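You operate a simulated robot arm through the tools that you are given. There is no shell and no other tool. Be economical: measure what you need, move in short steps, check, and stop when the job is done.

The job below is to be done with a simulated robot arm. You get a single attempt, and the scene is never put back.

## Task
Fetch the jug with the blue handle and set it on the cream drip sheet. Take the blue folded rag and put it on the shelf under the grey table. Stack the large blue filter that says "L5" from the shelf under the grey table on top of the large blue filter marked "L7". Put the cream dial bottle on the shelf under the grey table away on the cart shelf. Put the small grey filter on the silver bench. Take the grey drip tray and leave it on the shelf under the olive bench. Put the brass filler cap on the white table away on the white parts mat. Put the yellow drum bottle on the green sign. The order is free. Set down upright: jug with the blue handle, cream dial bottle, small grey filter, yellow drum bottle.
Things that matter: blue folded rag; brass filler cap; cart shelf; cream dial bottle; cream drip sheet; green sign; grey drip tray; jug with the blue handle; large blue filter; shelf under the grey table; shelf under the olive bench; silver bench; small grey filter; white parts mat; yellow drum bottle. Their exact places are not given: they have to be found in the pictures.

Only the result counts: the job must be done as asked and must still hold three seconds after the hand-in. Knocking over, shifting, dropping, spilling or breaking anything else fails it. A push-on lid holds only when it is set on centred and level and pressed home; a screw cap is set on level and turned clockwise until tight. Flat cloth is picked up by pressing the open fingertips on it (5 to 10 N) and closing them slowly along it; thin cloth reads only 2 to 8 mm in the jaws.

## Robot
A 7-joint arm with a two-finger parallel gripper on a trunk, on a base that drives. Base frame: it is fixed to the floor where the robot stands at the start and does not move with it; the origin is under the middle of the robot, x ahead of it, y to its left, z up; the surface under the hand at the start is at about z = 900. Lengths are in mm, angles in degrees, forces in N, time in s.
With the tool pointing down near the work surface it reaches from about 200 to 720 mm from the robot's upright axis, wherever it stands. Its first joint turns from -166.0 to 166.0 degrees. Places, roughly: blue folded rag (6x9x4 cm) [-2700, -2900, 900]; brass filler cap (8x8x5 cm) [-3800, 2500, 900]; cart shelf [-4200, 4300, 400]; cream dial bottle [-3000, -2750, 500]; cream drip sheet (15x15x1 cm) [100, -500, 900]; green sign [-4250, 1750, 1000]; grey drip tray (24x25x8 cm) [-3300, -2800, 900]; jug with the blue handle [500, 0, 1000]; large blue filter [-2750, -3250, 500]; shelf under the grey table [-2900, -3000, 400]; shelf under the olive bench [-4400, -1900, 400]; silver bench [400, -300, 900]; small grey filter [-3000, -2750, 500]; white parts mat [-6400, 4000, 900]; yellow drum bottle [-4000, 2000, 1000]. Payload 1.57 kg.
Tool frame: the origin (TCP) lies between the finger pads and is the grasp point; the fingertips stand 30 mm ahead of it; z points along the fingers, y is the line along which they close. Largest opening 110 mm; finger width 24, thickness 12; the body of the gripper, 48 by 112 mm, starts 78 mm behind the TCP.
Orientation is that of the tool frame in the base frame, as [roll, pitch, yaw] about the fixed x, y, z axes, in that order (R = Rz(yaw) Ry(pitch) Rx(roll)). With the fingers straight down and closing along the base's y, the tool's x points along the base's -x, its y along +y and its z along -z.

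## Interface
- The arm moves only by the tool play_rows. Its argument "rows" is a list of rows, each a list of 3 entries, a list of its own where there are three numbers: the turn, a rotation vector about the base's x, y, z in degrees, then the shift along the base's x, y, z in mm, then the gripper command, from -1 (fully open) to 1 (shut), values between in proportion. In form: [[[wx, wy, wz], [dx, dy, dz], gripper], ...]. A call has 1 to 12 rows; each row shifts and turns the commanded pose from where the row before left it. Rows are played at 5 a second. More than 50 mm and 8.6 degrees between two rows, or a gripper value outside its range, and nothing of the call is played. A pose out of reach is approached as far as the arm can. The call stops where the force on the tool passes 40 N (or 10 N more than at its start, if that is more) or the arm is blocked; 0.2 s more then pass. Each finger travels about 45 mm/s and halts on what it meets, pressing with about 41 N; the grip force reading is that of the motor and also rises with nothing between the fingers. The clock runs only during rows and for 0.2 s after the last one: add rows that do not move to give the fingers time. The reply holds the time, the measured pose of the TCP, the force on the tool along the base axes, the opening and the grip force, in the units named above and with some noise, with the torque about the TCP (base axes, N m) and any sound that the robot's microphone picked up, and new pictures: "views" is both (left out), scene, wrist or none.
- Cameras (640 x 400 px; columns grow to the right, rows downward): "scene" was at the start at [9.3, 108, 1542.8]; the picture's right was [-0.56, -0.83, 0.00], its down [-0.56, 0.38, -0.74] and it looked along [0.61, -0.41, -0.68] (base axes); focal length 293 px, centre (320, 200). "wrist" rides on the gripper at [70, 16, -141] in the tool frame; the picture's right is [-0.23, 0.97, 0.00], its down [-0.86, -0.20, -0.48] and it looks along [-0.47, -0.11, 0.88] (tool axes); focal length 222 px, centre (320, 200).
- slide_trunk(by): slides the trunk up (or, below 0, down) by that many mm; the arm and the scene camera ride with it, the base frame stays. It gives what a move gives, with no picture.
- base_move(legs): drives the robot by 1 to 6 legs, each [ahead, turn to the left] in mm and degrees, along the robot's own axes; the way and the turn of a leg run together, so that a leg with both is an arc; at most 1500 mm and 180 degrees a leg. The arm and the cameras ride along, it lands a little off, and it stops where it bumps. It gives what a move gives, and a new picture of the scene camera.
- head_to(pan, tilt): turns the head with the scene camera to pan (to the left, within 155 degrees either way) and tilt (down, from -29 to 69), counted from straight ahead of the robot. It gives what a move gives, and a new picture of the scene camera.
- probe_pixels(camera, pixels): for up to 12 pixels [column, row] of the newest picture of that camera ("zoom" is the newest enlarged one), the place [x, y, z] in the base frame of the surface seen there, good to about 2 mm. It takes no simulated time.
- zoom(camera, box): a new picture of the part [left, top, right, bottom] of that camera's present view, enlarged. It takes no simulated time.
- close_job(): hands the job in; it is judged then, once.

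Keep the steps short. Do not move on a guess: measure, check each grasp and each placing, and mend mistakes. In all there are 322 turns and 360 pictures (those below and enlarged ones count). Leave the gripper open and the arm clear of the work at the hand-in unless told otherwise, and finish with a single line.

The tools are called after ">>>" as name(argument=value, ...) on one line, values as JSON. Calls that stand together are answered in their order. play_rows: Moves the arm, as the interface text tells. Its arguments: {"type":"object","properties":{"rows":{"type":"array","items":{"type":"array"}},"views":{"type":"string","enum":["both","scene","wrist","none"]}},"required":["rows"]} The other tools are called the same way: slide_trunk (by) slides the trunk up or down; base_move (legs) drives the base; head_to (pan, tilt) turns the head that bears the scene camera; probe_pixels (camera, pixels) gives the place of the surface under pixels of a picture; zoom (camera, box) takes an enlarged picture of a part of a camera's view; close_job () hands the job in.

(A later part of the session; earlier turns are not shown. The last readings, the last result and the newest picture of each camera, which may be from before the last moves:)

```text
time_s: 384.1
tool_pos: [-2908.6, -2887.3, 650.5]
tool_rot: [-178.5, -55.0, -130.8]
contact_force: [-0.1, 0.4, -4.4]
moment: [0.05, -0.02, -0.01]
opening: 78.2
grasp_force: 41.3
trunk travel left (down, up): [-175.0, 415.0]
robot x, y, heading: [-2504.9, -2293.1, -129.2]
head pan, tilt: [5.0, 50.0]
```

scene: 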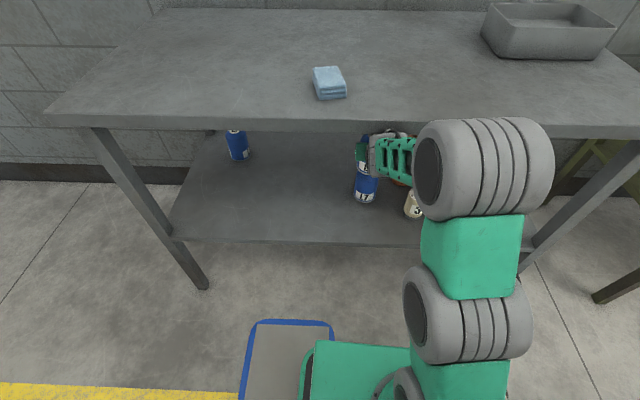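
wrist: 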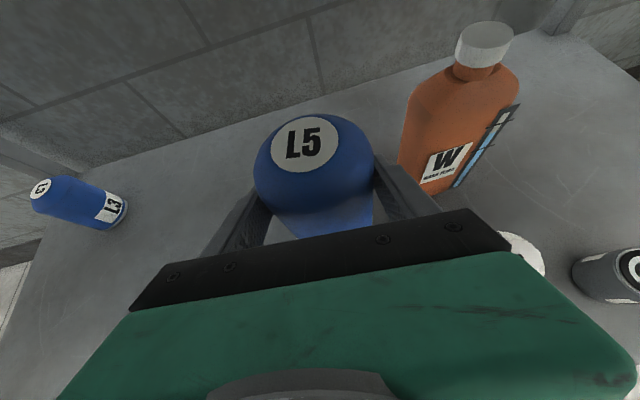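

>>> zoom(camera="scene", box=[330, 120, 450, 220])

>>> probe_pixels(camera="scene", pixels=[[470, 125], [440, 150], [500, 150], [420, 180], [365, 190], [357, 185], [375, 190], [366, 200]])

```text
4.00 times, centred on (390, 170) of scene
```

zoom: 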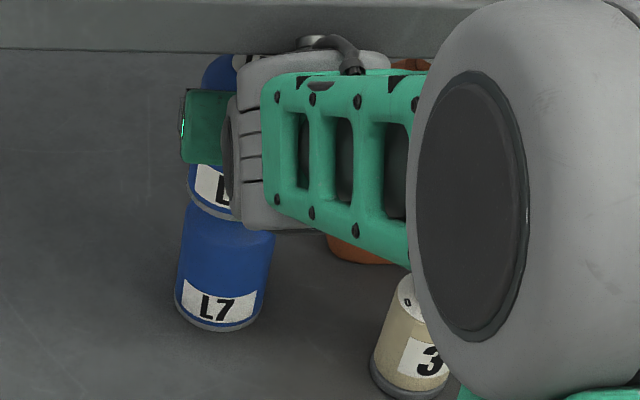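

```text
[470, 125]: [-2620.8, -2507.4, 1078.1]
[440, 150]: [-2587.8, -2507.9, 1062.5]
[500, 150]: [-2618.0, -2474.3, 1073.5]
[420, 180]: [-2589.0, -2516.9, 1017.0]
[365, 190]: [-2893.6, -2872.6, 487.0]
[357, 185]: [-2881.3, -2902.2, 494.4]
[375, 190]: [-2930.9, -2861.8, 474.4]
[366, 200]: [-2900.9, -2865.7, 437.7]
```

>>> probe_pixels(camera="wrist", pixels=[[272, 145], [338, 140], [303, 118], [308, 172], [305, 145], [405, 120], [400, 165], [520, 235]])

```text
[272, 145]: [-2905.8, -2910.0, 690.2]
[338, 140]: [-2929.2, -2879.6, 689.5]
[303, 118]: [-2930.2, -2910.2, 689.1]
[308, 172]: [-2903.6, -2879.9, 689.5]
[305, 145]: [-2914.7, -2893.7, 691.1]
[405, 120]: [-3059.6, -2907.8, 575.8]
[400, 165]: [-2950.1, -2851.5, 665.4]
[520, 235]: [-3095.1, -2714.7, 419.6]
```

L5's axis is at (-2917,-2895); L7's at (-2922,-2901). I correct by (-5,-6) and lower slowly (about 17 mm to touch).

>>> play_rows(rows=[[[0, 0, 0], [-5, -6, 0], 1], [[0, 0, 0], [0, 0, -8], 1], [[0, 0, 0], [0, 0, -4], 1], [[0, 0, 0], [0, 0, -2], 1], [[0, 0, 0], [0, 0, -1], 1], [[0, 0, 0], [0, 0, 0], 1]], views="wrist")

```text
time_s: 385.5
tool_pos: [-2912.5, -2895.7, 642.0]
tool_rot: [-178.6, -55.5, -130.7]
contact_force: [0.5, -0.9, -4.2]
moment: [0.05, -0.03, 0.02]
opening: 78.5
grasp_force: 41.0
out of reach, approached as far as the arm can: row 1
trunk travel left (down, up): [-175.0, 415.0]
robot x, y, heading: [-2506.3, -2294.0, -128.7]
head pan, tilt: [5.0, 50.0]
```

wrist: 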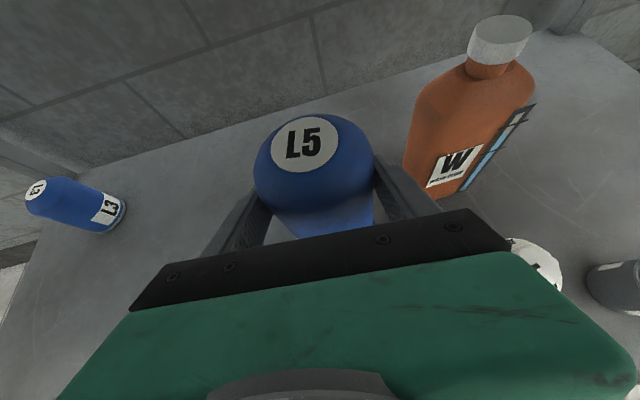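

>>> play_rows(rows=[[[0, 0, 0], [0, 0, -4], 1], [[0, 0, 0], [0, 0, -2], 1], [[0, 0, 0], [0, 0, -1.5], 1], [[0, 0, 0], [0, 0, 0], 1]], views="none")

```text
time_s: 386.5
tool_pos: [-2915.3, -2900.4, 633.9]
tool_rot: [-178.6, -55.5, -130.6]
contact_force: [-0.4, 0.2, -4.3]
moment: [0.06, -0.04, -0.01]
opening: 78.5
grasp_force: 40.9
trunk travel left (down, up): [-175.0, 415.0]
robot x, y, heading: [-2503.9, -2295.3, -129.0]
head pan, tilt: [5.0, 50.0]
```

>>> play_rows(rows=[[[0, 0, 0], [1.5, 5, 0], 1], [[0, 0, 0], [0, 0, -1], 1], [[0, 0, 0], [0, 0, -1], 1], [[0, 0, 0], [0, 0, 0], 1]], views="wrist")

>>> probe_pixels(camera="wrist", pixels=[[272, 145], [338, 140], [303, 118], [308, 172]])

>>> zoom(camera="scene", box=[340, 130, 400, 220])

```text
time_s: 387.5
tool_pos: [-2913.0, -2893.5, 630.7]
tool_rot: [-178.5, -55.4, -130.5]
contact_force: [-0.2, -0.6, -3.7]
moment: [0.06, -0.01, -0.04]
opening: 78.5
grasp_force: 41.4
trunk travel left (down, up): [-175.0, 415.0]
robot x, y, heading: [-2509.9, -2292.4, -128.9]
head pan, tilt: [5.0, 50.0]
```

wrist: 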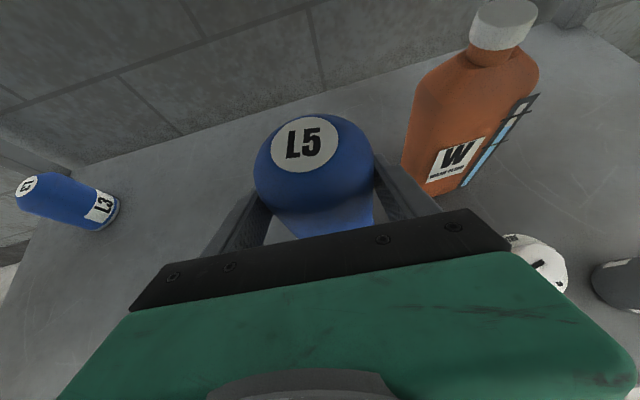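

```text
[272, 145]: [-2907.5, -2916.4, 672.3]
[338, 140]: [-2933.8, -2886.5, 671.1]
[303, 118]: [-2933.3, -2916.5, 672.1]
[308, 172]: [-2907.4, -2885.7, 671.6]
```

```text
4.44 times, centred on (370, 175) of scene
```

zoom: 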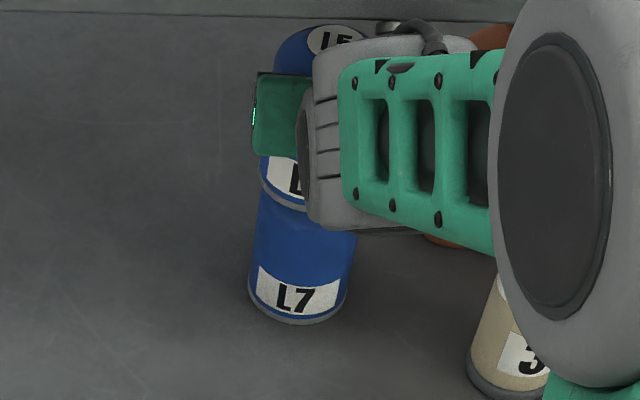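

Aligned: L5 at (-2920.5,-2901), L7 at (-2922,-2901.5). I lower in 1 mm steps until the force shows contact.

>>> play_rows(rows=[[[0, 0, 0], [0, 0, -1], 1], [[0, 0, 0], [0, 0, -1], 1], [[0, 0, 0], [0, 0, 0], 1]], views="none")

```text
time_s: 388.3
tool_pos: [-2914.0, -2892.9, 628.7]
tool_rot: [-178.6, -55.5, -130.4]
contact_force: [1.2, 0.4, 0.2]
moment: [0.04, -0.01, 0.03]
opening: 78.5
grasp_force: 40.8
trunk travel left (down, up): [-175.0, 415.0]
robot x, y, heading: [-2504.8, -2291.6, -128.8]
head pan, tilt: [5.0, 50.0]
```

Contact. I open slowly and draw straight back.

>>> play_rows(rows=[[[0, 0, 0], [0, 0, -0.5], 1], [[0, 0, 0], [0, 0, 0], 0.2], [[0, 0, 0], [0, 0, 0], 0], [[0, 0, 0], [0, 0, 0], -0.4], [[0, 0, 0], [0, 0, 0], -0.8], [[0, 0, 0], [0, 0, 0], -0.8], [[0, 0, 0], [12, 14, 0], -0.8], [[0, 0, 0], [19, 23, 0], -0.8], [[0, 0, 0], [25, 30, 0], -0.8], [[0, 0, 0], [25, 30, 0], -0.8], [[0, 0, 0], [25, 30, 0], -0.8]])

```text
time_s: 390.7
tool_pos: [-2808.5, -2770.2, 629.1]
tool_rot: [-178.8, -55.3, -130.1]
contact_force: [0.7, 0.1, -0.1]
moment: [-0.03, 0.01, 0.0]
opening: 99.0
grasp_force: 0.1
trunk travel left (down, up): [-175.0, 415.0]
robot x, y, heading: [-2506.0, -2294.2, -129.0]
head pan, tilt: [5.0, 50.0]
```

scene: 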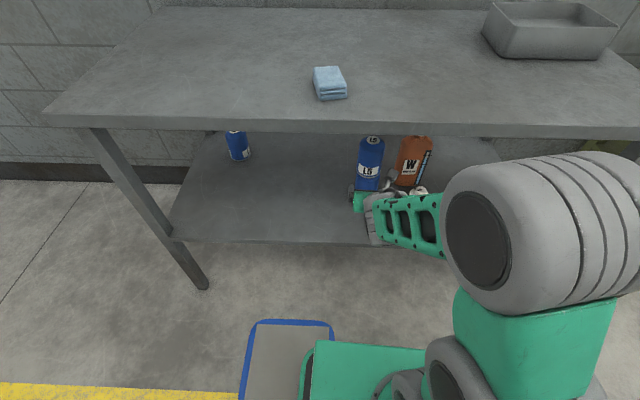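
wrist: 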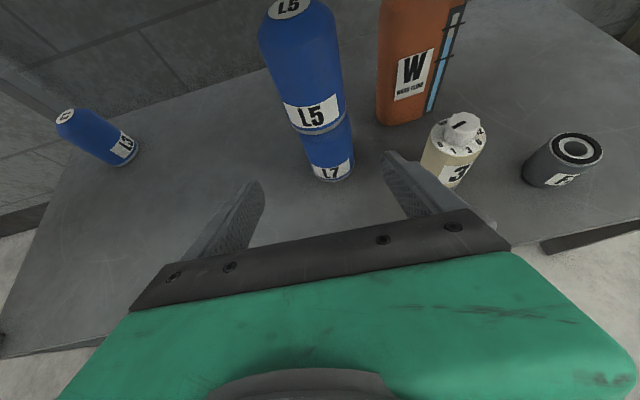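

L5 stands on L7. Next the rag: I draw back out of the table, then raise the trunk 330 mm and measure the rag.

>>> play_rows(rows=[[[0, 0, 0], [27, 36, 0], -1], [[0, 0, 0], [27, 36, 0], -1], [[0, 0, 0], [27, 36, 0], -1], [[0, 0, 0], [27, 36, 0], -1]], views="none")

>>> slide_trunk(by=350)

>>> head_to(pan=0, tilt=45)

>>> zoom(camera="scene", box=[240, 60, 400, 160])

```text
time_s: 391.9
tool_pos: [-2703.9, -2619.2, 574.6]
tool_rot: [168.0, -43.9, -119.5]
contact_force: [-0.3, 0.4, -0.3]
moment: [-0.01, -0.01, -0.01]
opening: 109.9
grasp_force: 0.1
out of reach, approached as far as the arm can: row 4
trunk travel left (down, up): [-175.0, 415.0]
robot x, y, heading: [-2507.5, -2291.9, -129.1]
head pan, tilt: [5.0, 50.0]
stopped in row 4: the arm was blocked; the commanded pose is now the measured one
```

```text
time_s: 395.3
tool_pos: [-2702.3, -2619.0, 931.2]
tool_rot: [168.7, -45.0, -119.6]
contact_force: [0.3, -0.9, -0.5]
moment: [-0.01, 0.0, -0.01]
opening: 109.9
grasp_force: 0.1
trunk travel left (down, up): [-525.0, 65.0]
robot x, y, heading: [-2506.3, -2292.8, -129.2]
head pan, tilt: [5.0, 50.0]
```

```text
time_s: 395.9
tool_pos: [-2703.0, -2616.9, 929.5]
tool_rot: [168.5, -44.7, -119.7]
contact_force: [0.0, 0.0, -0.5]
moment: [-0.02, -0.02, 0.03]
opening: 110.3
grasp_force: 0.0
trunk travel left (down, up): [-525.0, 65.0]
robot x, y, heading: [-2506.1, -2294.8, -128.8]
head pan, tilt: [0.0, 45.0]
```

scene: 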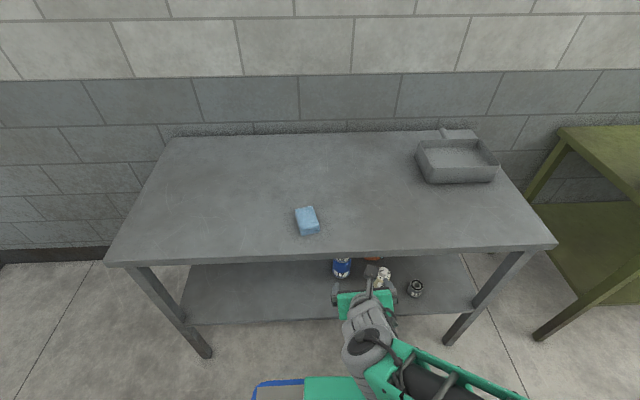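

```text
4.00 times, centred on (320, 110) of scene
```

zoom: 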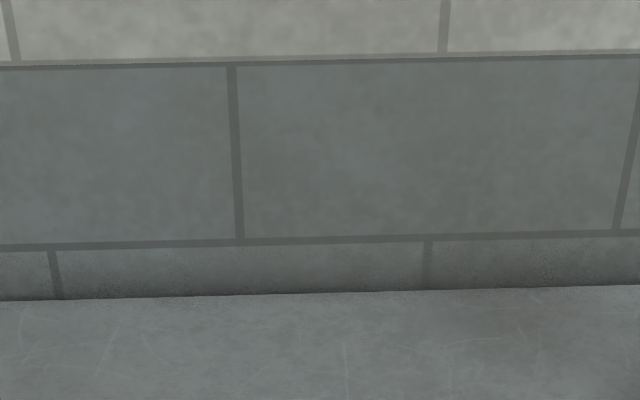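

>>> zoom(camera="scene", box=[270, 195, 350, 245])

>>> probe_pixels(camera="scene", pixels=[[296, 209], [313, 206], [318, 222], [300, 227], [307, 215], [310, 233], [298, 222], [417, 152], [490, 152], [495, 180], [430, 183], [455, 160]])

```text
8.00 times, centred on (310, 220) of scene
```

zoom: 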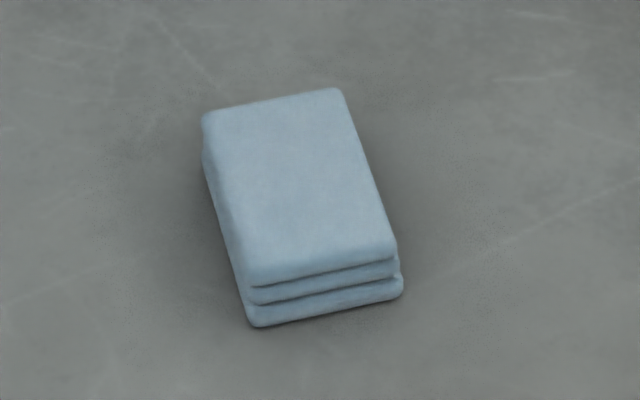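

```text
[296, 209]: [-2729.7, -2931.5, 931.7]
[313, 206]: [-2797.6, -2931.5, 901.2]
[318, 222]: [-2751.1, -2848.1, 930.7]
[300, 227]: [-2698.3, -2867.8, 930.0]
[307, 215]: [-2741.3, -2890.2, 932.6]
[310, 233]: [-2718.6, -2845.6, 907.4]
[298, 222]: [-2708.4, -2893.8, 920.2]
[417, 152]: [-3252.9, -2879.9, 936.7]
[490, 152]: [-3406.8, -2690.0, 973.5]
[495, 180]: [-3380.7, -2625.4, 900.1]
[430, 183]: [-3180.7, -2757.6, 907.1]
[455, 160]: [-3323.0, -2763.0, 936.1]
```

The rag is about 57 mm wide across its short side, centred (-2740,-2890), top 932, long side along -117°. I raise the hand, square it up and move above the rag.

>>> play_rows(rows=[[[-0.8, -1.4, 2.2], [0, 0, 40], -1], [[-0.8, -1.4, 2.2], [0, 0, 40], -1], [[-0.8, -1.4, 2.2], [-6.2, -45.5, 0], -1], [[-0.8, -1.4, 2.2], [-6.2, -45.5, 0], -1], [[-0.9, -1.4, 2.1], [-6.2, -45.5, 0], -1], [[0, 0, 0], [-6.2, -45.5, 0], -1], [[0, 0, 0], [-6.2, -45.5, 0], -1], [[0, 0, 0], [-6, -45, 0], -1], [[0, 0, 0], [0, 0, 0], -1]])

```text
time_s: 396.6
tool_pos: [-2651.0, -2622.1, 954.9]
tool_rot: [169.4, -35.5, -105.9]
contact_force: [-0.3, 0.4, -0.3]
moment: [0.03, -0.02, 0.03]
opening: 109.9
grasp_force: 0.0
trunk travel left (down, up): [-525.0, 65.0]
robot x, y, heading: [-2506.8, -2291.9, -128.9]
head pan, tilt: [0.0, 45.0]
stopped in row 3: the arm was blocked; the commanded pose is now the measured one
```

scene: 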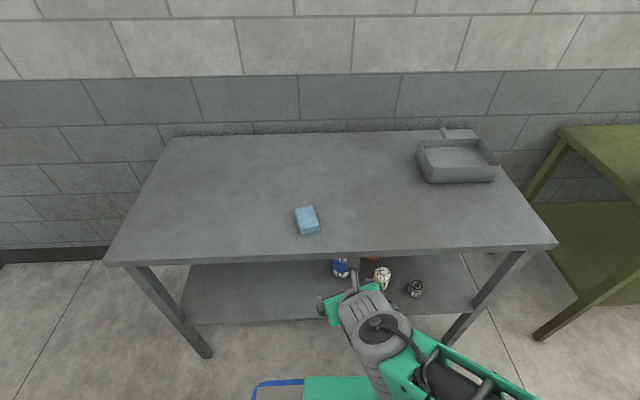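
wrist: 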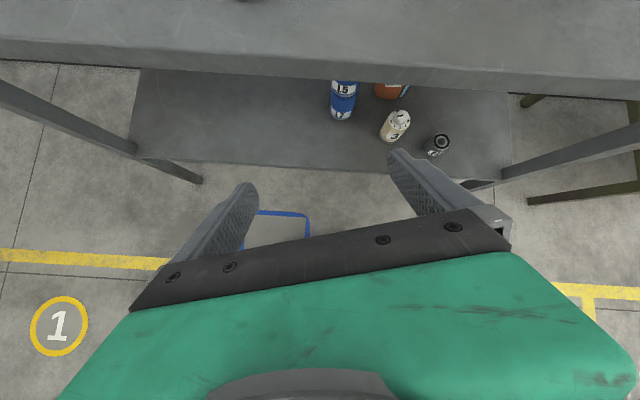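

>>> play_rows(rows=[[[0, 0, 0], [-10, -38, 20], -1], [[0, 0, 0], [-10, -38, 20], -1], [[0, 0, 0], [-15, -38, 10], -1], [[0, 0, 0], [-18, -38, 0], -1], [[0, 0, 0], [-18, -38, 0], -1], [[0, 0, 0], [-18, -38, 0], -1]], views="none")

```text
time_s: 398.0
tool_pos: [-2682.7, -2831.5, 970.9]
tool_rot: [169.8, -36.9, -106.6]
contact_force: [0.1, 1.2, -0.5]
moment: [0.0, -0.01, 0.01]
opening: 110.2
grasp_force: 0.0
out of reach, approached as far as the arm can: row 2, 3, 4, 5, 6
trunk travel left (down, up): [-525.0, 65.0]
robot x, y, heading: [-2509.3, -2292.4, -128.7]
head pan, tilt: [0.0, 45.0]
```

>>> play_rows(rows=[[[0, 0, 0], [-19, -19, 0], -1], [[0, 0, 0], [-19, -19, 0], -1], [[0, 0, 0], [-19, -20, 0], -1], [[0, 0, 0], [0, 0, 0], -1]])

```text
time_s: 398.7
tool_pos: [-2694.5, -2872.9, 952.1]
tool_rot: [169.5, -38.3, -106.5]
contact_force: [-1.7, -1.8, 13.5]
moment: [0.12, 0.76, 0.05]
opening: 110.1
grasp_force: 0.2
out of reach, approached as far as the arm can: row 1, 2, 3
trunk travel left (down, up): [-525.0, 65.0]
robot x, y, heading: [-2505.5, -2293.3, -129.2]
head pan, tilt: [0.0, 45.0]
stopped in row 3: the force on the tool passed its limit at 55 N (the readings are from after the stop); the commanded pose is now the measured one
```

scene: 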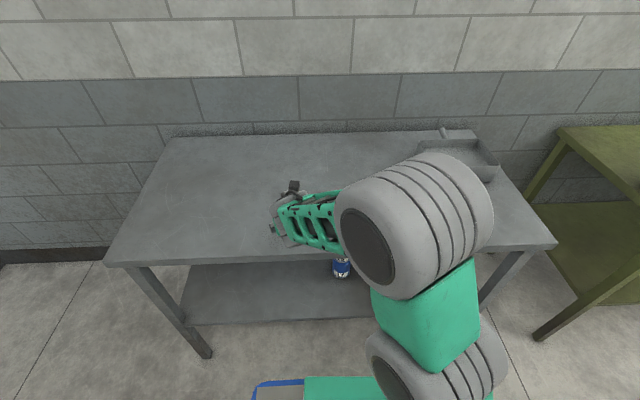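
wrist: 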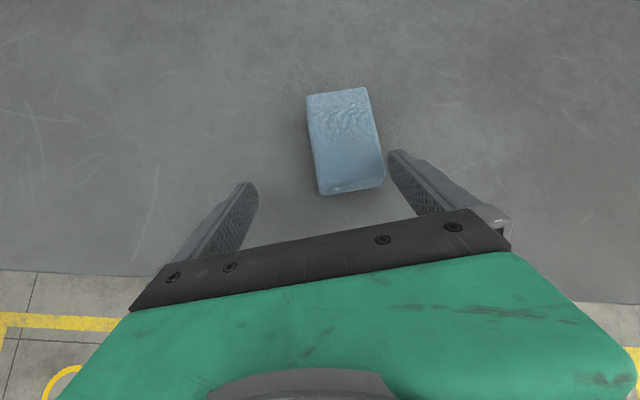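

Something touched lightly; the posture is twisted. I rise and bring the hand to vertical, which is simpler for picking the rag from above.

>>> play_rows(rows=[[[0, 0, 0], [0, 10, 30], -1], [[6.4, -4.2, 0], [0, 0, 20], -1], [[6.4, -4.2, 0], [0, 0, 20], -1], [[6.4, -4.2, 0], [0, 0, 0], -1], [[6.4, -4.2, 0], [0, 0, 0], -1], [[6, -4, 0], [0, 0, 0], -1], [[0, 0, 0], [0, 0, 0], -1]], views="wrist")

```text
time_s: 400.3
tool_pos: [-2653.1, -2854.3, 977.8]
tool_rot: [178.4, -8.6, -111.1]
contact_force: [1.1, 0.1, 0.3]
moment: [0.02, 0.0, 0.02]
opening: 110.1
grasp_force: 0.0
out of reach, approached as far as the arm can: row 1, 2, 3, 4
trunk travel left (down, up): [-525.0, 65.0]
robot x, y, heading: [-2505.6, -2292.5, -128.9]
head pan, tilt: [0.0, 45.0]
```

wrist: 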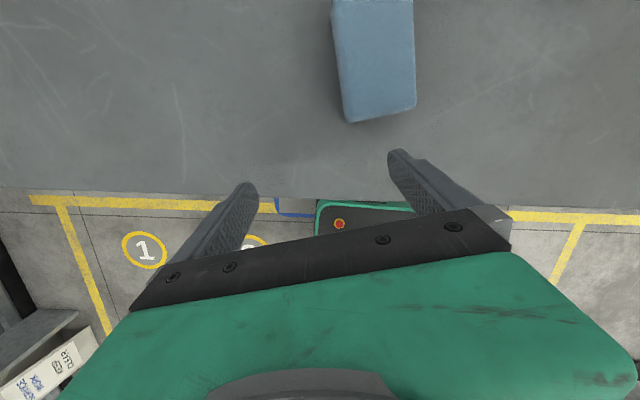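

>>> play_rows(rows=[[[7.8, -3.0, 0], [-20, -8, 10], -1], [[0, 0, -2], [-24, -10, 5], -1], [[0, 0, -2], [-24, -10, 0], -1], [[0, 0, -2], [-19, -8, 0], -1], [[0, 0, 0], [0, 0, 0], -1]], views="wrist")

>>> probe_pixels(camera="wrist", pixels=[[320, 130], [320, 160], [300, 120], [340, 120], [320, 100], [350, 150], [290, 150], [330, 180]])

```text
time_s: 401.5
tool_pos: [-2713.7, -2893.9, 990.4]
tool_rot: [178.7, -0.4, -116.9]
contact_force: [0.0, -0.9, -1.0]
moment: [0.01, 0.01, 0.02]
opening: 110.4
grasp_force: 0.0
out of reach, approached as far as the arm can: row 1, 2, 3
trunk travel left (down, up): [-525.0, 65.0]
robot x, y, heading: [-2509.6, -2291.7, -128.9]
head pan, tilt: [0.0, 45.0]
```

wrist: 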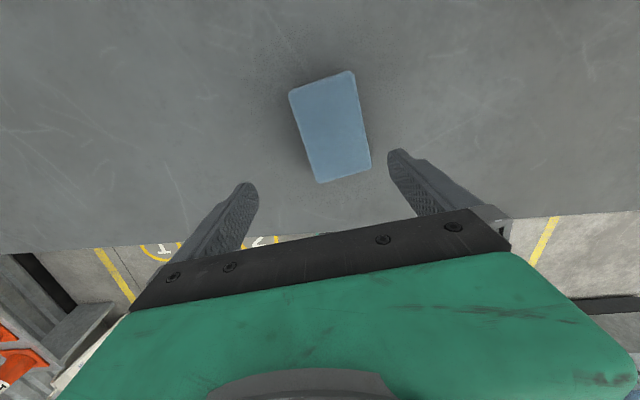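

```text
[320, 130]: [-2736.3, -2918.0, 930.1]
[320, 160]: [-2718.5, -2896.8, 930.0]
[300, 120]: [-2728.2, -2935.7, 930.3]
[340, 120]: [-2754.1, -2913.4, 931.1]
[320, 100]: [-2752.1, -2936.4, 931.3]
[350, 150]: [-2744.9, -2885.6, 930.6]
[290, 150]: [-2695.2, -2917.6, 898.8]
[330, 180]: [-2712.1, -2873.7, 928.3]
```

The rag's centre is at about (-2746,-2914). I centre over it, go down to z 934 (tips just above the table) and close.

>>> play_rows(rows=[[[0.8, 0, 0], [-16, -10, 0], -1], [[0.7, 0, 0], [-16, -10, 0], -1], [[0, 0, 0], [0, 0, -25], -1], [[0, 0, 0], [0, 0, -20], -1], [[0, 0, 0], [0, 0, -10], -1], [[0, 0, 0], [0, 0, 0], -1]], views="wrist")

```text
time_s: 402.6
tool_pos: [-2717.2, -2915.0, 959.4]
tool_rot: [178.1, -0.3, -117.3]
contact_force: [2.0, 2.9, 19.0]
moment: [0.62, 0.86, -0.41]
opening: 110.0
grasp_force: 0.0
out of reach, approached as far as the arm can: row 1, 2, 3
trunk travel left (down, up): [-525.0, 65.0]
robot x, y, heading: [-2505.1, -2293.8, -128.9]
head pan, tilt: [0.0, 45.0]
stopped in row 5: the force on the tool passed its limit at 51 N (the readings are from after the stop); the commanded pose is now the measured one
```

wrist: 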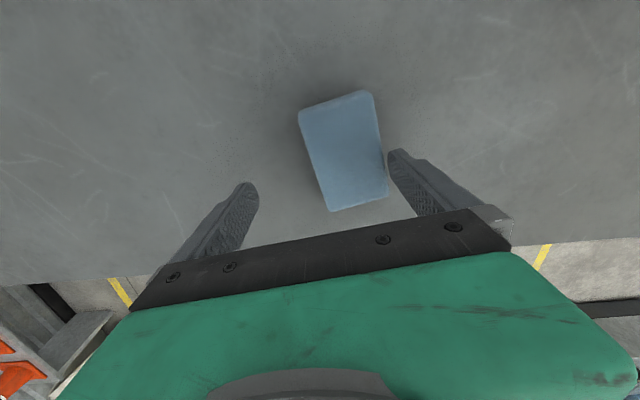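

The arm is at full stretch and one finger rests on the rag. I rise and drive 90 mm closer.

>>> play_rows(rows=[[[0, 0, 0], [0, 0, 25], -1], [[0, 0, 0], [5, 15, 15], -1], [[0, 0, 0], [15, 20, 0], -1], [[0, 0, 0], [15, 20, 0], -1]], views="none")

>>> base_move(legs=[[90, 0]])

>>> play_rows(rows=[[[0.9, 0, -3], [-3, 2, 0], -1], [[0.9, 0, 0], [0, 0, 0], -1]], views="wrist")

>>> probe_pixels(camera="wrist", pixels=[[320, 130], [320, 160], [300, 120], [340, 120], [320, 100], [350, 150], [290, 150], [330, 180]])

```text
time_s: 403.6
tool_pos: [-2683.3, -2862.3, 996.1]
tool_rot: [178.2, 0.1, -117.2]
contact_force: [-0.2, -0.1, 0.0]
moment: [-0.02, 0.0, 0.0]
opening: 110.1
grasp_force: 0.1
trunk travel left (down, up): [-525.0, 65.0]
robot x, y, heading: [-2505.9, -2292.8, -129.2]
head pan, tilt: [0.0, 45.0]
```

```text
time_s: 404.7
tool_pos: [-2743.1, -2931.7, 994.8]
tool_rot: [178.2, 0.1, -117.5]
contact_force: [0.3, 1.0, 0.1]
moment: [0.02, 0.01, -0.02]
opening: 110.0
grasp_force: 0.1
trunk travel left (down, up): [-525.0, 65.0]
robot x, y, heading: [-2564.8, -2362.0, -129.3]
head pan, tilt: [0.0, 45.0]
```

scene: 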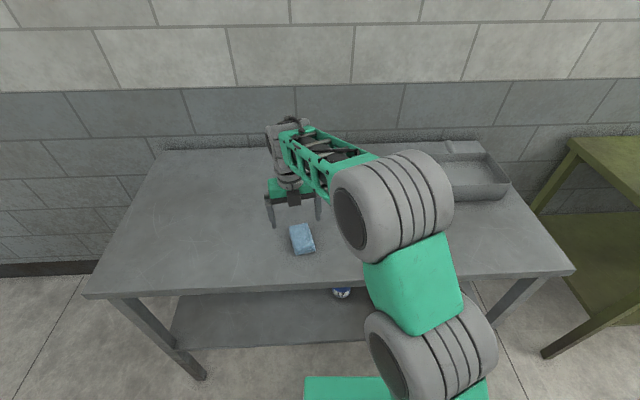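

```text
time_s: 405.3
tool_pos: [-2747.2, -2929.0, 994.6]
tool_rot: [177.3, 1.9, -120.4]
contact_force: [-0.6, 0.6, 0.5]
moment: [0.04, 0.0, 0.01]
opening: 110.1
grasp_force: 0.2
trunk travel left (down, up): [-525.0, 65.0]
robot x, y, heading: [-2563.5, -2364.7, -129.4]
head pan, tilt: [0.0, 45.0]
```

wrist: 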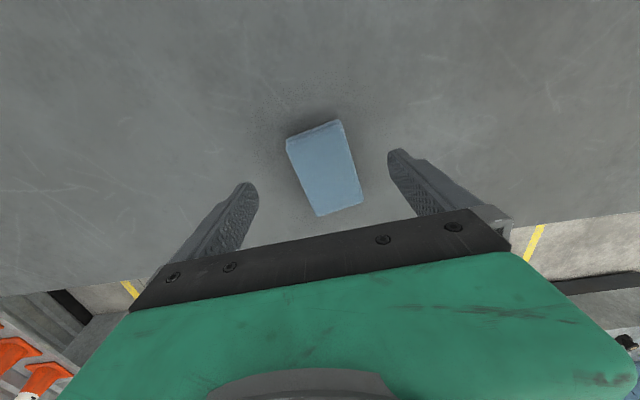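

```text
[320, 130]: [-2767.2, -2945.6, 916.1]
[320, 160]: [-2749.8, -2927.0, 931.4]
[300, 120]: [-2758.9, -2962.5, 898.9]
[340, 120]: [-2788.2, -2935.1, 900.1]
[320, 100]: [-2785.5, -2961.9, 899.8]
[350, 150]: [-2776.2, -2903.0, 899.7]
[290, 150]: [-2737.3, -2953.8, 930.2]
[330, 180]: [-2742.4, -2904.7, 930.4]
```

>>> play_rows(rows=[[[-3, -1.4, 6], [-1, 13, 0], -1], [[0, 0, 0], [0, 0, -25], -1], [[0, 0, 0], [0, 0, -25], -1], [[0, 0, 0], [0, 0, -10], -1], [[0, 0, 0], [0, 0, 0], -0.4], [[0, 0, 0], [0, 0, 0], 0], [[0, 0, 0], [0, 0, 0], 0.3], [[0, 0, 0], [0, 0, 0], 0.7], [[0, 0, 0], [0, 0, 0], 1], [[0, 0, 0], [0, 0, 0], 1], [[0, 0, 0], [0, 0, 30], 1], [[0, 0, 0], [0, 0, 40], 1]], views="wrist")

```text
time_s: 407.9
tool_pos: [-2745.9, -2916.3, 1005.8]
tool_rot: [179.9, -0.5, -114.4]
contact_force: [0.4, 0.0, -0.8]
moment: [0.0, 0.01, 0.01]
opening: 58.8
grasp_force: 41.3
trunk travel left (down, up): [-525.0, 65.0]
robot x, y, heading: [-2564.1, -2358.5, -129.2]
head pan, tilt: [0.0, 45.0]
```

wrist: 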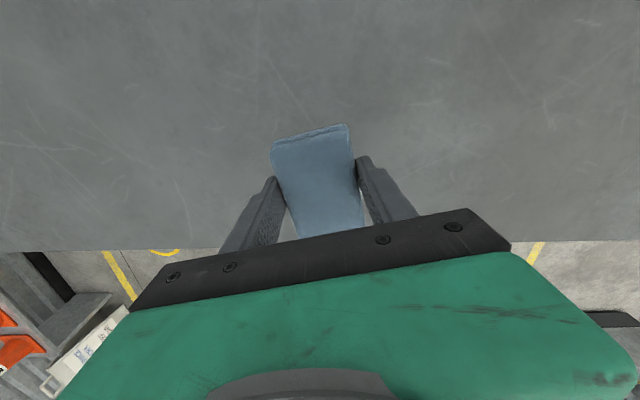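

The rag is held (59 mm). I back the robot off 170 mm, tilt the hand forward 45° in front of the table, then lower the trunk.

>>> base_move(legs=[[-170, 0]])

>>> play_rows(rows=[[[0, 0, 0], [18, 22, 20], 1], [[0, 0, -4], [18, 22, 20], 1], [[0, 0, -4], [10, 12, 20], 1], [[-6.2, 4.9, 0], [0, 0, 0], 1], [[-6.2, 4.9, 0], [0, 0, 0], 1], [[-6.2, 4.9, 0], [0, 0, 0], 1], [[-6.2, 4.9, 0], [0, 0, 0], 1], [[-6.2, 4.9, 0], [0, 0, 0], 1], [[-6.2, 4.9, 0], [0, 0, 0], 1]], views="none")

```text
time_s: 409.3
tool_pos: [-2638.8, -2789.0, 1006.0]
tool_rot: [179.9, -0.4, -114.2]
contact_force: [-0.2, -0.1, -0.9]
moment: [-0.03, 0.0, 0.02]
opening: 58.8
grasp_force: 40.9
trunk travel left (down, up): [-525.0, 65.0]
robot x, y, heading: [-2459.9, -2232.2, -129.2]
head pan, tilt: [0.0, 45.0]
```

scene: 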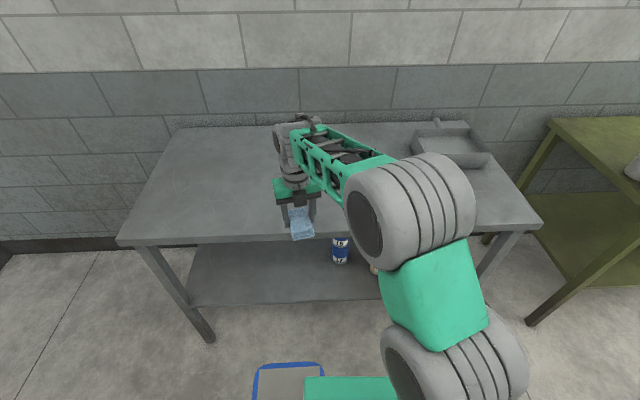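

```text
time_s: 411.3
tool_pos: [-2593.3, -2732.0, 1064.9]
tool_rot: [173.2, -47.6, -119.1]
contact_force: [1.4, -0.7, -1.1]
moment: [-0.01, -0.02, 0.0]
opening: 58.9
grasp_force: 41.5
trunk travel left (down, up): [-525.0, 65.0]
robot x, y, heading: [-2458.8, -2234.6, -129.1]
head pan, tilt: [0.0, 45.0]
```

>>> slide_trunk(by=-400)

>>> play_rows(rows=[[[0, 0, 0], [0, 0, -40], 1], [[0, 0, 0], [0, 0, -40], 1], [[0, 0, 0], [-20, -27, -20], 1], [[0, 0, 0], [-24, -32, 0], 1], [[0, 0, 0], [-24, -32, 0], 1], [[0, 0, 0], [-24, -32, 0], 1], [[0, 0, 0], [-24, -32, 0], 1], [[0, 0, 0], [0, 0, 0], 1]])

```text
time_s: 415.1
tool_pos: [-2592.9, -2732.9, 664.3]
tool_rot: [173.2, -47.4, -119.1]
contact_force: [0.2, -0.1, -0.5]
moment: [0.05, 0.01, 0.0]
opening: 58.8
grasp_force: 40.7
trunk travel left (down, up): [-125.0, 465.0]
robot x, y, heading: [-2454.7, -2230.2, -129.1]
head pan, tilt: [0.0, 45.0]
```

```text
time_s: 416.9
tool_pos: [-2705.4, -2887.0, 565.6]
tool_rot: [173.3, -47.4, -119.2]
contact_force: [0.1, -0.6, -1.1]
moment: [0.0, -0.03, -0.02]
opening: 58.9
grasp_force: 40.9
trunk travel left (down, up): [-125.0, 465.0]
robot x, y, heading: [-2458.2, -2233.0, -129.0]
head pan, tilt: [0.0, 45.0]
```

scene: 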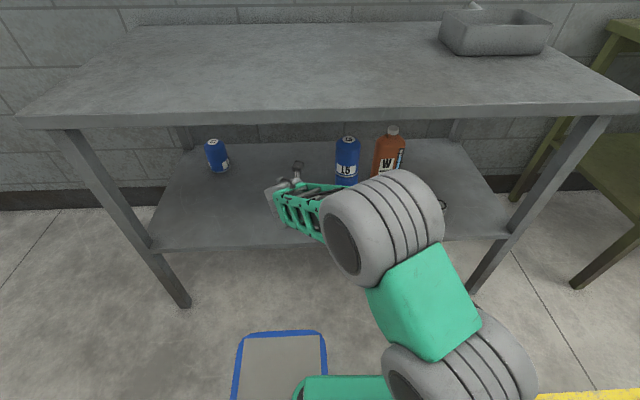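
wrist: 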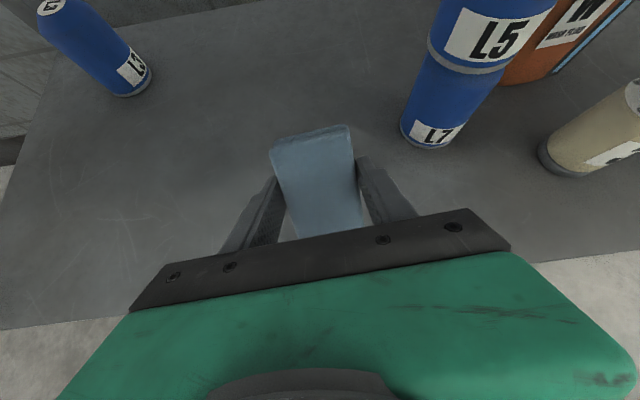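

The rag is over a free place on the shelf between L3 and L7. I lower it until its lower edge touches, then let go.

>>> play_rows(rows=[[[0, 0, 0], [0, 0, -35], 1], [[0, 0, 0], [0, 0, -35], 1], [[0, 0, 0], [0, 0, -12], 1], [[0, 0, 0], [0, 0, -4], 1], [[0, 0, 0], [0, 0, 0], 1]], views="none")

```text
time_s: 418.1
tool_pos: [-2708.7, -2889.0, 484.3]
tool_rot: [173.3, -48.0, -119.4]
contact_force: [1.4, 3.0, 25.7]
moment: [-0.02, -0.69, 0.06]
opening: 58.9
grasp_force: 41.2
trunk travel left (down, up): [-125.0, 465.0]
robot x, y, heading: [-2456.8, -2231.0, -128.8]
head pan, tilt: [0.0, 45.0]
```

It touches. I ease up 3 mm and open.

>>> play_rows(rows=[[[0, 0, 0], [0, 0, 3], 1], [[0, 0, 0], [0, 0, 0], 0.3], [[0, 0, 0], [0, 0, 0], 0], [[0, 0, 0], [0, 0, 0], -0.5], [[0, 0, 0], [0, 0, 0], -1], [[0, 0, 0], [0, 0, 0], -1], [[0, 0, 0], [0, 0, 20], -1], [[0, 0, 0], [20, 27, 20], -1], [[0, 0, 0], [24, 32, 10], -1], [[0, 0, 0], [24, 32, 10], -1]], views="wrist")

```text
time_s: 420.3
tool_pos: [-2641.0, -2792.8, 543.3]
tool_rot: [173.2, -47.4, -119.2]
contact_force: [0.1, -0.5, -1.1]
moment: [-0.02, 0.01, 0.0]
opening: 109.9
grasp_force: 0.0
trunk travel left (down, up): [-125.0, 465.0]
robot x, y, heading: [-2463.5, -2235.2, -129.3]
head pan, tilt: [0.0, 45.0]
```

wrist: 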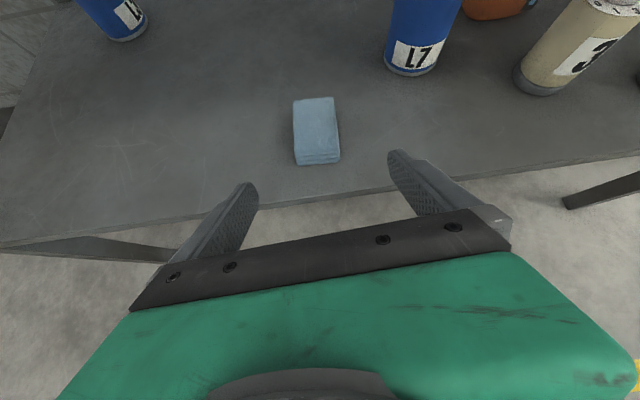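

The rag lies on the shelf. Next the cream bottle. I move the robot 230 mm to the right along the table.

>>> base_move(legs=[[-150, 0], [0, -90], [230, 0], [0, 92], [150, 0]])

>>> play_rows(rows=[[[0, 0, 0], [0, 0, 0], -1]], views="wrist")

```text
time_s: 431.8
tool_pos: [-2800.5, -2654.1, 541.9]
tool_rot: [173.2, -47.3, -118.0]
contact_force: [0.2, -0.3, -0.8]
moment: [0.01, -0.02, 0.0]
opening: 110.1
grasp_force: 0.0
trunk travel left (down, up): [-125.0, 465.0]
robot x, y, heading: [-2632.8, -2088.4, -127.9]
head pan, tilt: [0.0, 45.0]
```

scene: 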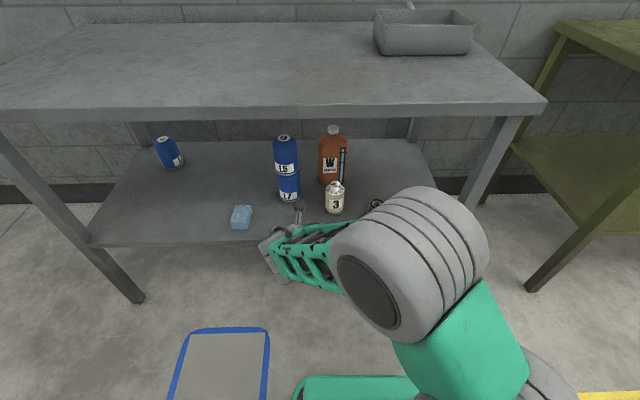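

```text
time_s: 432.1
tool_pos: [-2800.6, -2654.1, 542.7]
tool_rot: [173.2, -47.4, -118.1]
contact_force: [0.6, 0.2, -0.2]
moment: [-0.02, 0.0, -0.02]
opening: 109.8
grasp_force: 0.1
trunk travel left (down, up): [-125.0, 465.0]
robot x, y, heading: [-2628.6, -2092.2, -127.7]
head pan, tilt: [0.0, 45.0]
```

wrist: 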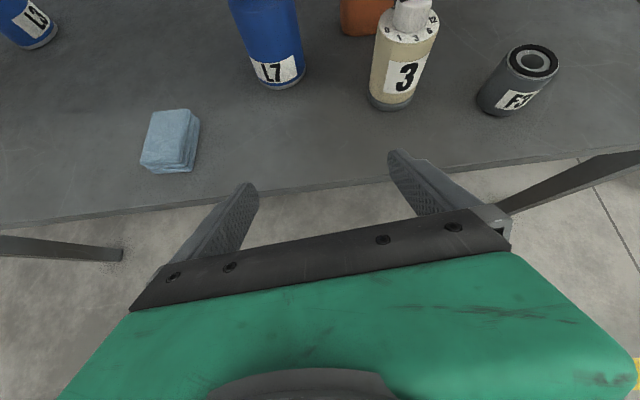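

>>> probe_pixels(camera="wrist", pixels=[[412, 5], [380, 40], [436, 45], [372, 95], [413, 100], [400, 70], [405, 35], [532, 58], [510, 50], [555, 60], [500, 110], [485, 95]])

>>> probe_pixels(camera="scene", pixels=[[335, 184], [335, 212], [325, 200], [344, 200], [335, 200], [374, 204], [378, 200], [345, 160], [322, 150]])

```text
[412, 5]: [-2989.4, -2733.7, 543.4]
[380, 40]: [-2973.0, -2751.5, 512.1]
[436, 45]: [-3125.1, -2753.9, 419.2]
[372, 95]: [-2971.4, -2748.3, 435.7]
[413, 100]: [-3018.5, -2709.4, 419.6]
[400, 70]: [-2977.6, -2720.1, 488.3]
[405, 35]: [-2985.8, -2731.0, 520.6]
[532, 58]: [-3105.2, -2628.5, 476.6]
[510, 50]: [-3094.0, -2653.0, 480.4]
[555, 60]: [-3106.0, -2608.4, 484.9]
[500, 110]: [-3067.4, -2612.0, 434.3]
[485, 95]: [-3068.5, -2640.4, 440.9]
```

```text
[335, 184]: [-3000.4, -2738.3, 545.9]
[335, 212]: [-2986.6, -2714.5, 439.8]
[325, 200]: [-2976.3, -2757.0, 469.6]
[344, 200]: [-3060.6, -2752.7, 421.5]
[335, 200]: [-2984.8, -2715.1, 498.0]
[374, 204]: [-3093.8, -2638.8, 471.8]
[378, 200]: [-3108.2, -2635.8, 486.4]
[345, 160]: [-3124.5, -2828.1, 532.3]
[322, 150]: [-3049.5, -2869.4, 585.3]
```

Bottle: centre (-3000,-2740), about 60 mm across, body top 520. I drive 80 mm closer, then line up 90 mm in front of it while squaring the hand.

>>> base_move(legs=[[80, 0]])

>>> play_rows(rows=[[[-0.9, -1.2, -1.4], [-24, 12, -15], -1], [[-0.9, -1.2, -1.4], [-24, 12, -15], -1], [[-0.9, -1.2, -1.4], [-24, 12, -15], -1], [[0, 0, 0], [-24, 12, -15], -1], [[0, 0, 0], [0, 0, 0], -1]], views="wrist")

```text
time_s: 433.2
tool_pos: [-2851.9, -2717.4, 543.5]
tool_rot: [173.2, -47.4, -118.1]
contact_force: [0.0, -0.1, -1.0]
moment: [0.02, -0.01, 0.0]
opening: 110.1
grasp_force: 0.1
trunk travel left (down, up): [-125.0, 465.0]
robot x, y, heading: [-2676.8, -2154.8, -128.0]
head pan, tilt: [0.0, 45.0]
```

scene: 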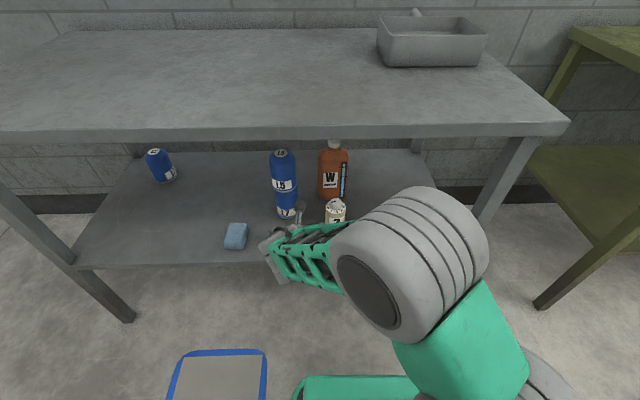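

```text
time_s: 434.4
tool_pos: [-2949.0, -2668.9, 483.8]
tool_rot: [179.9, -47.9, -127.2]
contact_force: [-0.4, 0.1, -0.5]
moment: [0.0, 0.01, -0.01]
opening: 110.5
grasp_force: 0.1
trunk travel left (down, up): [-125.0, 465.0]
robot x, y, heading: [-2681.3, -2152.8, -128.0]
head pan, tilt: [0.0, 45.0]
```

wrist: 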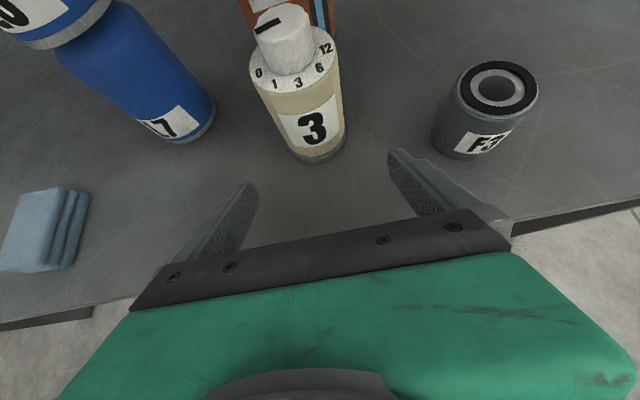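

Squared up with the bottle centred. I go forward 88 mm and close slowly, then lift a little.

>>> play_rows(rows=[[[0, 0, 0], [-20, -27, -3], -1], [[0, 0, 0], [-20, -27, -3], -1], [[0, 0, 0], [-13, -17, 0], -1], [[0, 0, 0], [0, 0, 0], -1], [[0, 0, 0], [0, 0, 0], -0.4], [[0, 0, 0], [0, 0, 0], 0], [[0, 0, 0], [0, 0, 0], 0.3], [[0, 0, 0], [0, 0, 0], 0.6], [[0, 0, 0], [0, 0, 0], 1], [[0, 0, 0], [0, 0, 0], 1], [[0, 0, 0], [0, 0, 15], 1], [[0, 0, 0], [0, 0, 15], 1]], views="wrist")

```text
time_s: 437.0
tool_pos: [-2998.0, -2740.7, 506.6]
tool_rot: [179.8, -47.6, -127.2]
contact_force: [0.5, 0.2, -1.9]
moment: [0.01, 0.02, -0.01]
opening: 62.8
grasp_force: 41.0
trunk travel left (down, up): [-125.0, 465.0]
robot x, y, heading: [-2680.5, -2157.3, -127.7]
head pan, tilt: [0.0, 45.0]
```

wrist: 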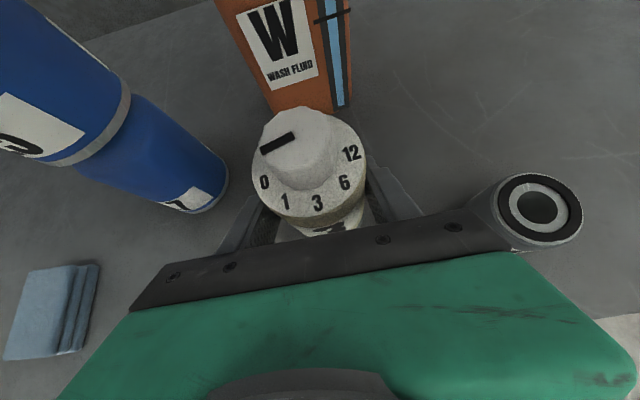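

The bottle is held (63 mm). I lift and back it straight out of the shelf.

>>> play_rows(rows=[[[0, 0, 0], [0, 0, 20], 1], [[0, 0, 0], [24, 32, 5], 1], [[0, 0, 0], [24, 32, 5], 1], [[0, 0, 0], [24, 32, 5], 1], [[0, 0, 0], [24, 32, 5], 1]], views="none")

>>> base_move(legs=[[-150, 0], [0, -90]])

>>> slide_trunk(by=250)

```text
time_s: 438.2
tool_pos: [-2903.1, -2612.6, 542.4]
tool_rot: [179.9, -47.7, -127.2]
contact_force: [0.3, -0.3, -3.1]
moment: [-0.03, 0.01, 0.02]
opening: 62.6
grasp_force: 40.8
trunk travel left (down, up): [-125.0, 465.0]
robot x, y, heading: [-2683.6, -2155.9, -127.8]
head pan, tilt: [0.0, 45.0]
```

```text
time_s: 443.4
tool_pos: [-3040.4, -1805.9, 541.8]
tool_rot: [179.9, -47.6, 142.0]
contact_force: [0.4, -0.4, -3.2]
moment: [-0.01, -0.05, 0.01]
opening: 62.6
grasp_force: 41.0
trunk travel left (down, up): [-125.0, 465.0]
robot x, y, heading: [-2586.0, -2037.9, 141.6]
head pan, tilt: [0.0, 45.0]
```

scene: 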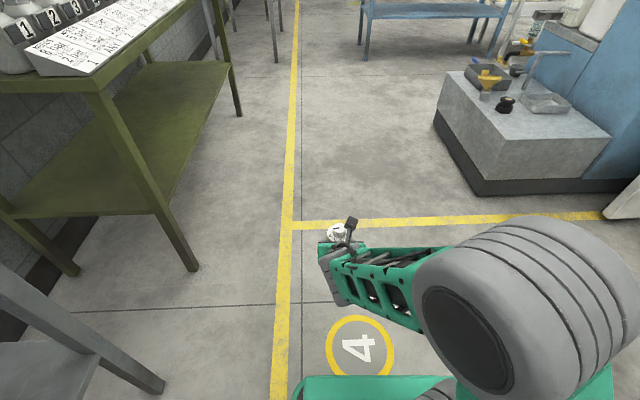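

```text
time_s: 446.0
tool_pos: [-3040.8, -1804.7, 792.9]
tool_rot: [179.9, -47.8, 142.0]
contact_force: [-0.1, 0.5, -2.6]
moment: [-0.03, -0.04, 0.01]
opening: 62.6
grasp_force: 40.6
trunk travel left (down, up): [-375.0, 215.0]
robot x, y, heading: [-2581.3, -2036.6, 141.4]
head pan, tilt: [0.0, 45.0]
```

The bottle rides clear. I drive to the cart: along the aisle, then the corridor between the machine and the white table.

>>> base_move(legs=[[0, 2], [1330, 0], [1326, 0], [0, -89.7], [1300, 0], [1300, 0]])

```text
time_s: 475.4
tool_pos: [-2978.1, 2083.1, 792.1]
tool_rot: [179.9, -47.8, 54.3]
contact_force: [0.0, -0.2, -2.4]
moment: [-0.01, 0.03, 0.0]
opening: 61.8
grasp_force: 40.9
trunk travel left (down, up): [-375.0, 215.0]
robot x, y, heading: [-3190.4, 1619.7, 53.6]
head pan, tilt: [0.0, 45.0]
```

scene: 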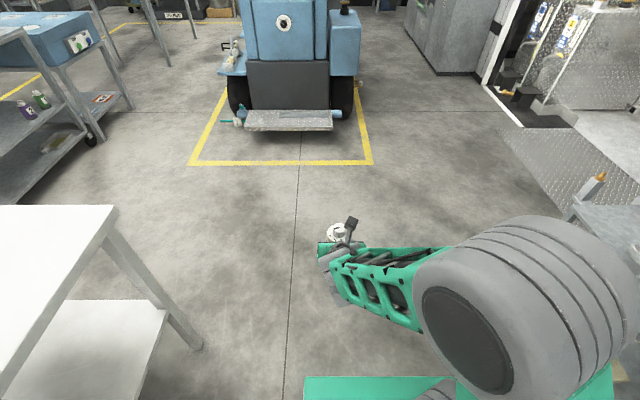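

>>> base_move(legs=[[0, 0.5], [1200, 0], [0, 85], [1150, 0]])

>>> head_to(pan=-8, tilt=30)

```text
time_s: 490.8
tool_pos: [-3746.9, 3626.2, 792.5]
tool_rot: [179.9, -47.7, 137.9]
contact_force: [-0.1, -0.2, -2.5]
moment: [0.0, 0.01, 0.01]
opening: 61.7
grasp_force: 40.7
trunk travel left (down, up): [-375.0, 215.0]
robot x, y, heading: [-3311.9, 3361.9, 137.3]
head pan, tilt: [0.0, 45.0]
```

scene: 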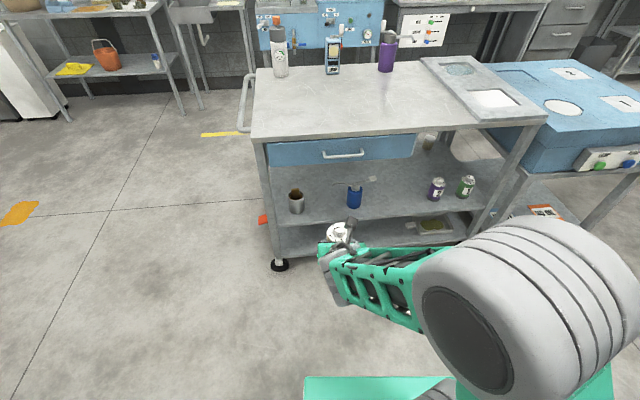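

```text
time_s: 491.6
tool_pos: [-3748.2, 3627.0, 790.8]
tool_rot: [-180.0, -47.7, 137.9]
contact_force: [0.2, 0.1, -2.4]
moment: [-0.03, -0.01, -0.02]
opening: 61.6
grasp_force: 41.4
trunk travel left (down, up): [-375.0, 215.0]
robot x, y, heading: [-3311.6, 3363.3, 137.1]
head pan, tilt: [-8.0, 30.0]
```

scene: 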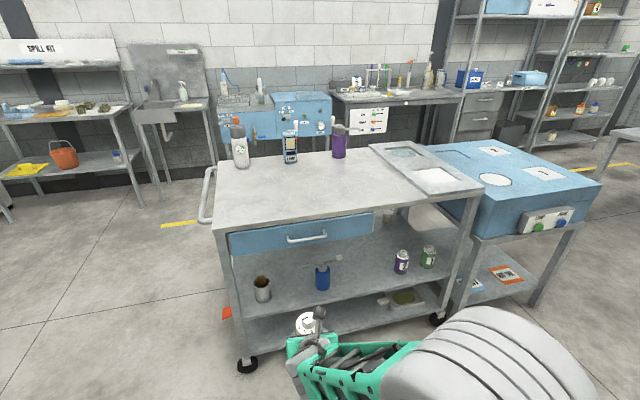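

The cart's middle shelf has free room between the blue can (322,278) and the purple one (400,262). I measure.

>>> probe_pixels(camera="scene", pixels=[[360, 285], [350, 270], [290, 310], [380, 290], [262, 298], [322, 288], [400, 272], [428, 265], [240, 250], [370, 230], [350, 225], [290, 318]])

>>> probe_pixels(camera="scene", pixels=[[460, 290], [235, 355], [225, 240], [310, 243], [370, 262], [340, 260], [360, 250], [385, 240], [262, 280], [322, 268], [400, 252], [300, 335]])

```text
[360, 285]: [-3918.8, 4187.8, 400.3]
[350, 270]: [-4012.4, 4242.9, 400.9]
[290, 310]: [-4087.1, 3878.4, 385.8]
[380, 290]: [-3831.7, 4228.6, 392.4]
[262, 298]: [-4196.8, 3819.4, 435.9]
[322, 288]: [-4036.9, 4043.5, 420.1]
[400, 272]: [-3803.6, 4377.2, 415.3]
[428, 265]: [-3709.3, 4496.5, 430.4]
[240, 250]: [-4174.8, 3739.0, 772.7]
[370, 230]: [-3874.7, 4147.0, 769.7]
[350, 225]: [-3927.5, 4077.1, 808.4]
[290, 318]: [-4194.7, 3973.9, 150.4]
```

```text
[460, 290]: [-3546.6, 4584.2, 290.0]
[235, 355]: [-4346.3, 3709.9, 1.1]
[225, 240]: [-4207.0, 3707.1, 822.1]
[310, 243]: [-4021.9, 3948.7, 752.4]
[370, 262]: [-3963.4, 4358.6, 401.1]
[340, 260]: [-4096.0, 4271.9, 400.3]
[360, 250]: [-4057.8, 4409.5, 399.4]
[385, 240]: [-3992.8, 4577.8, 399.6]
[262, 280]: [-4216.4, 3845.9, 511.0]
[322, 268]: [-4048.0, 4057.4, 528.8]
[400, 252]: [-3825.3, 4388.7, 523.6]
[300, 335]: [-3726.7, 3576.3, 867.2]
```

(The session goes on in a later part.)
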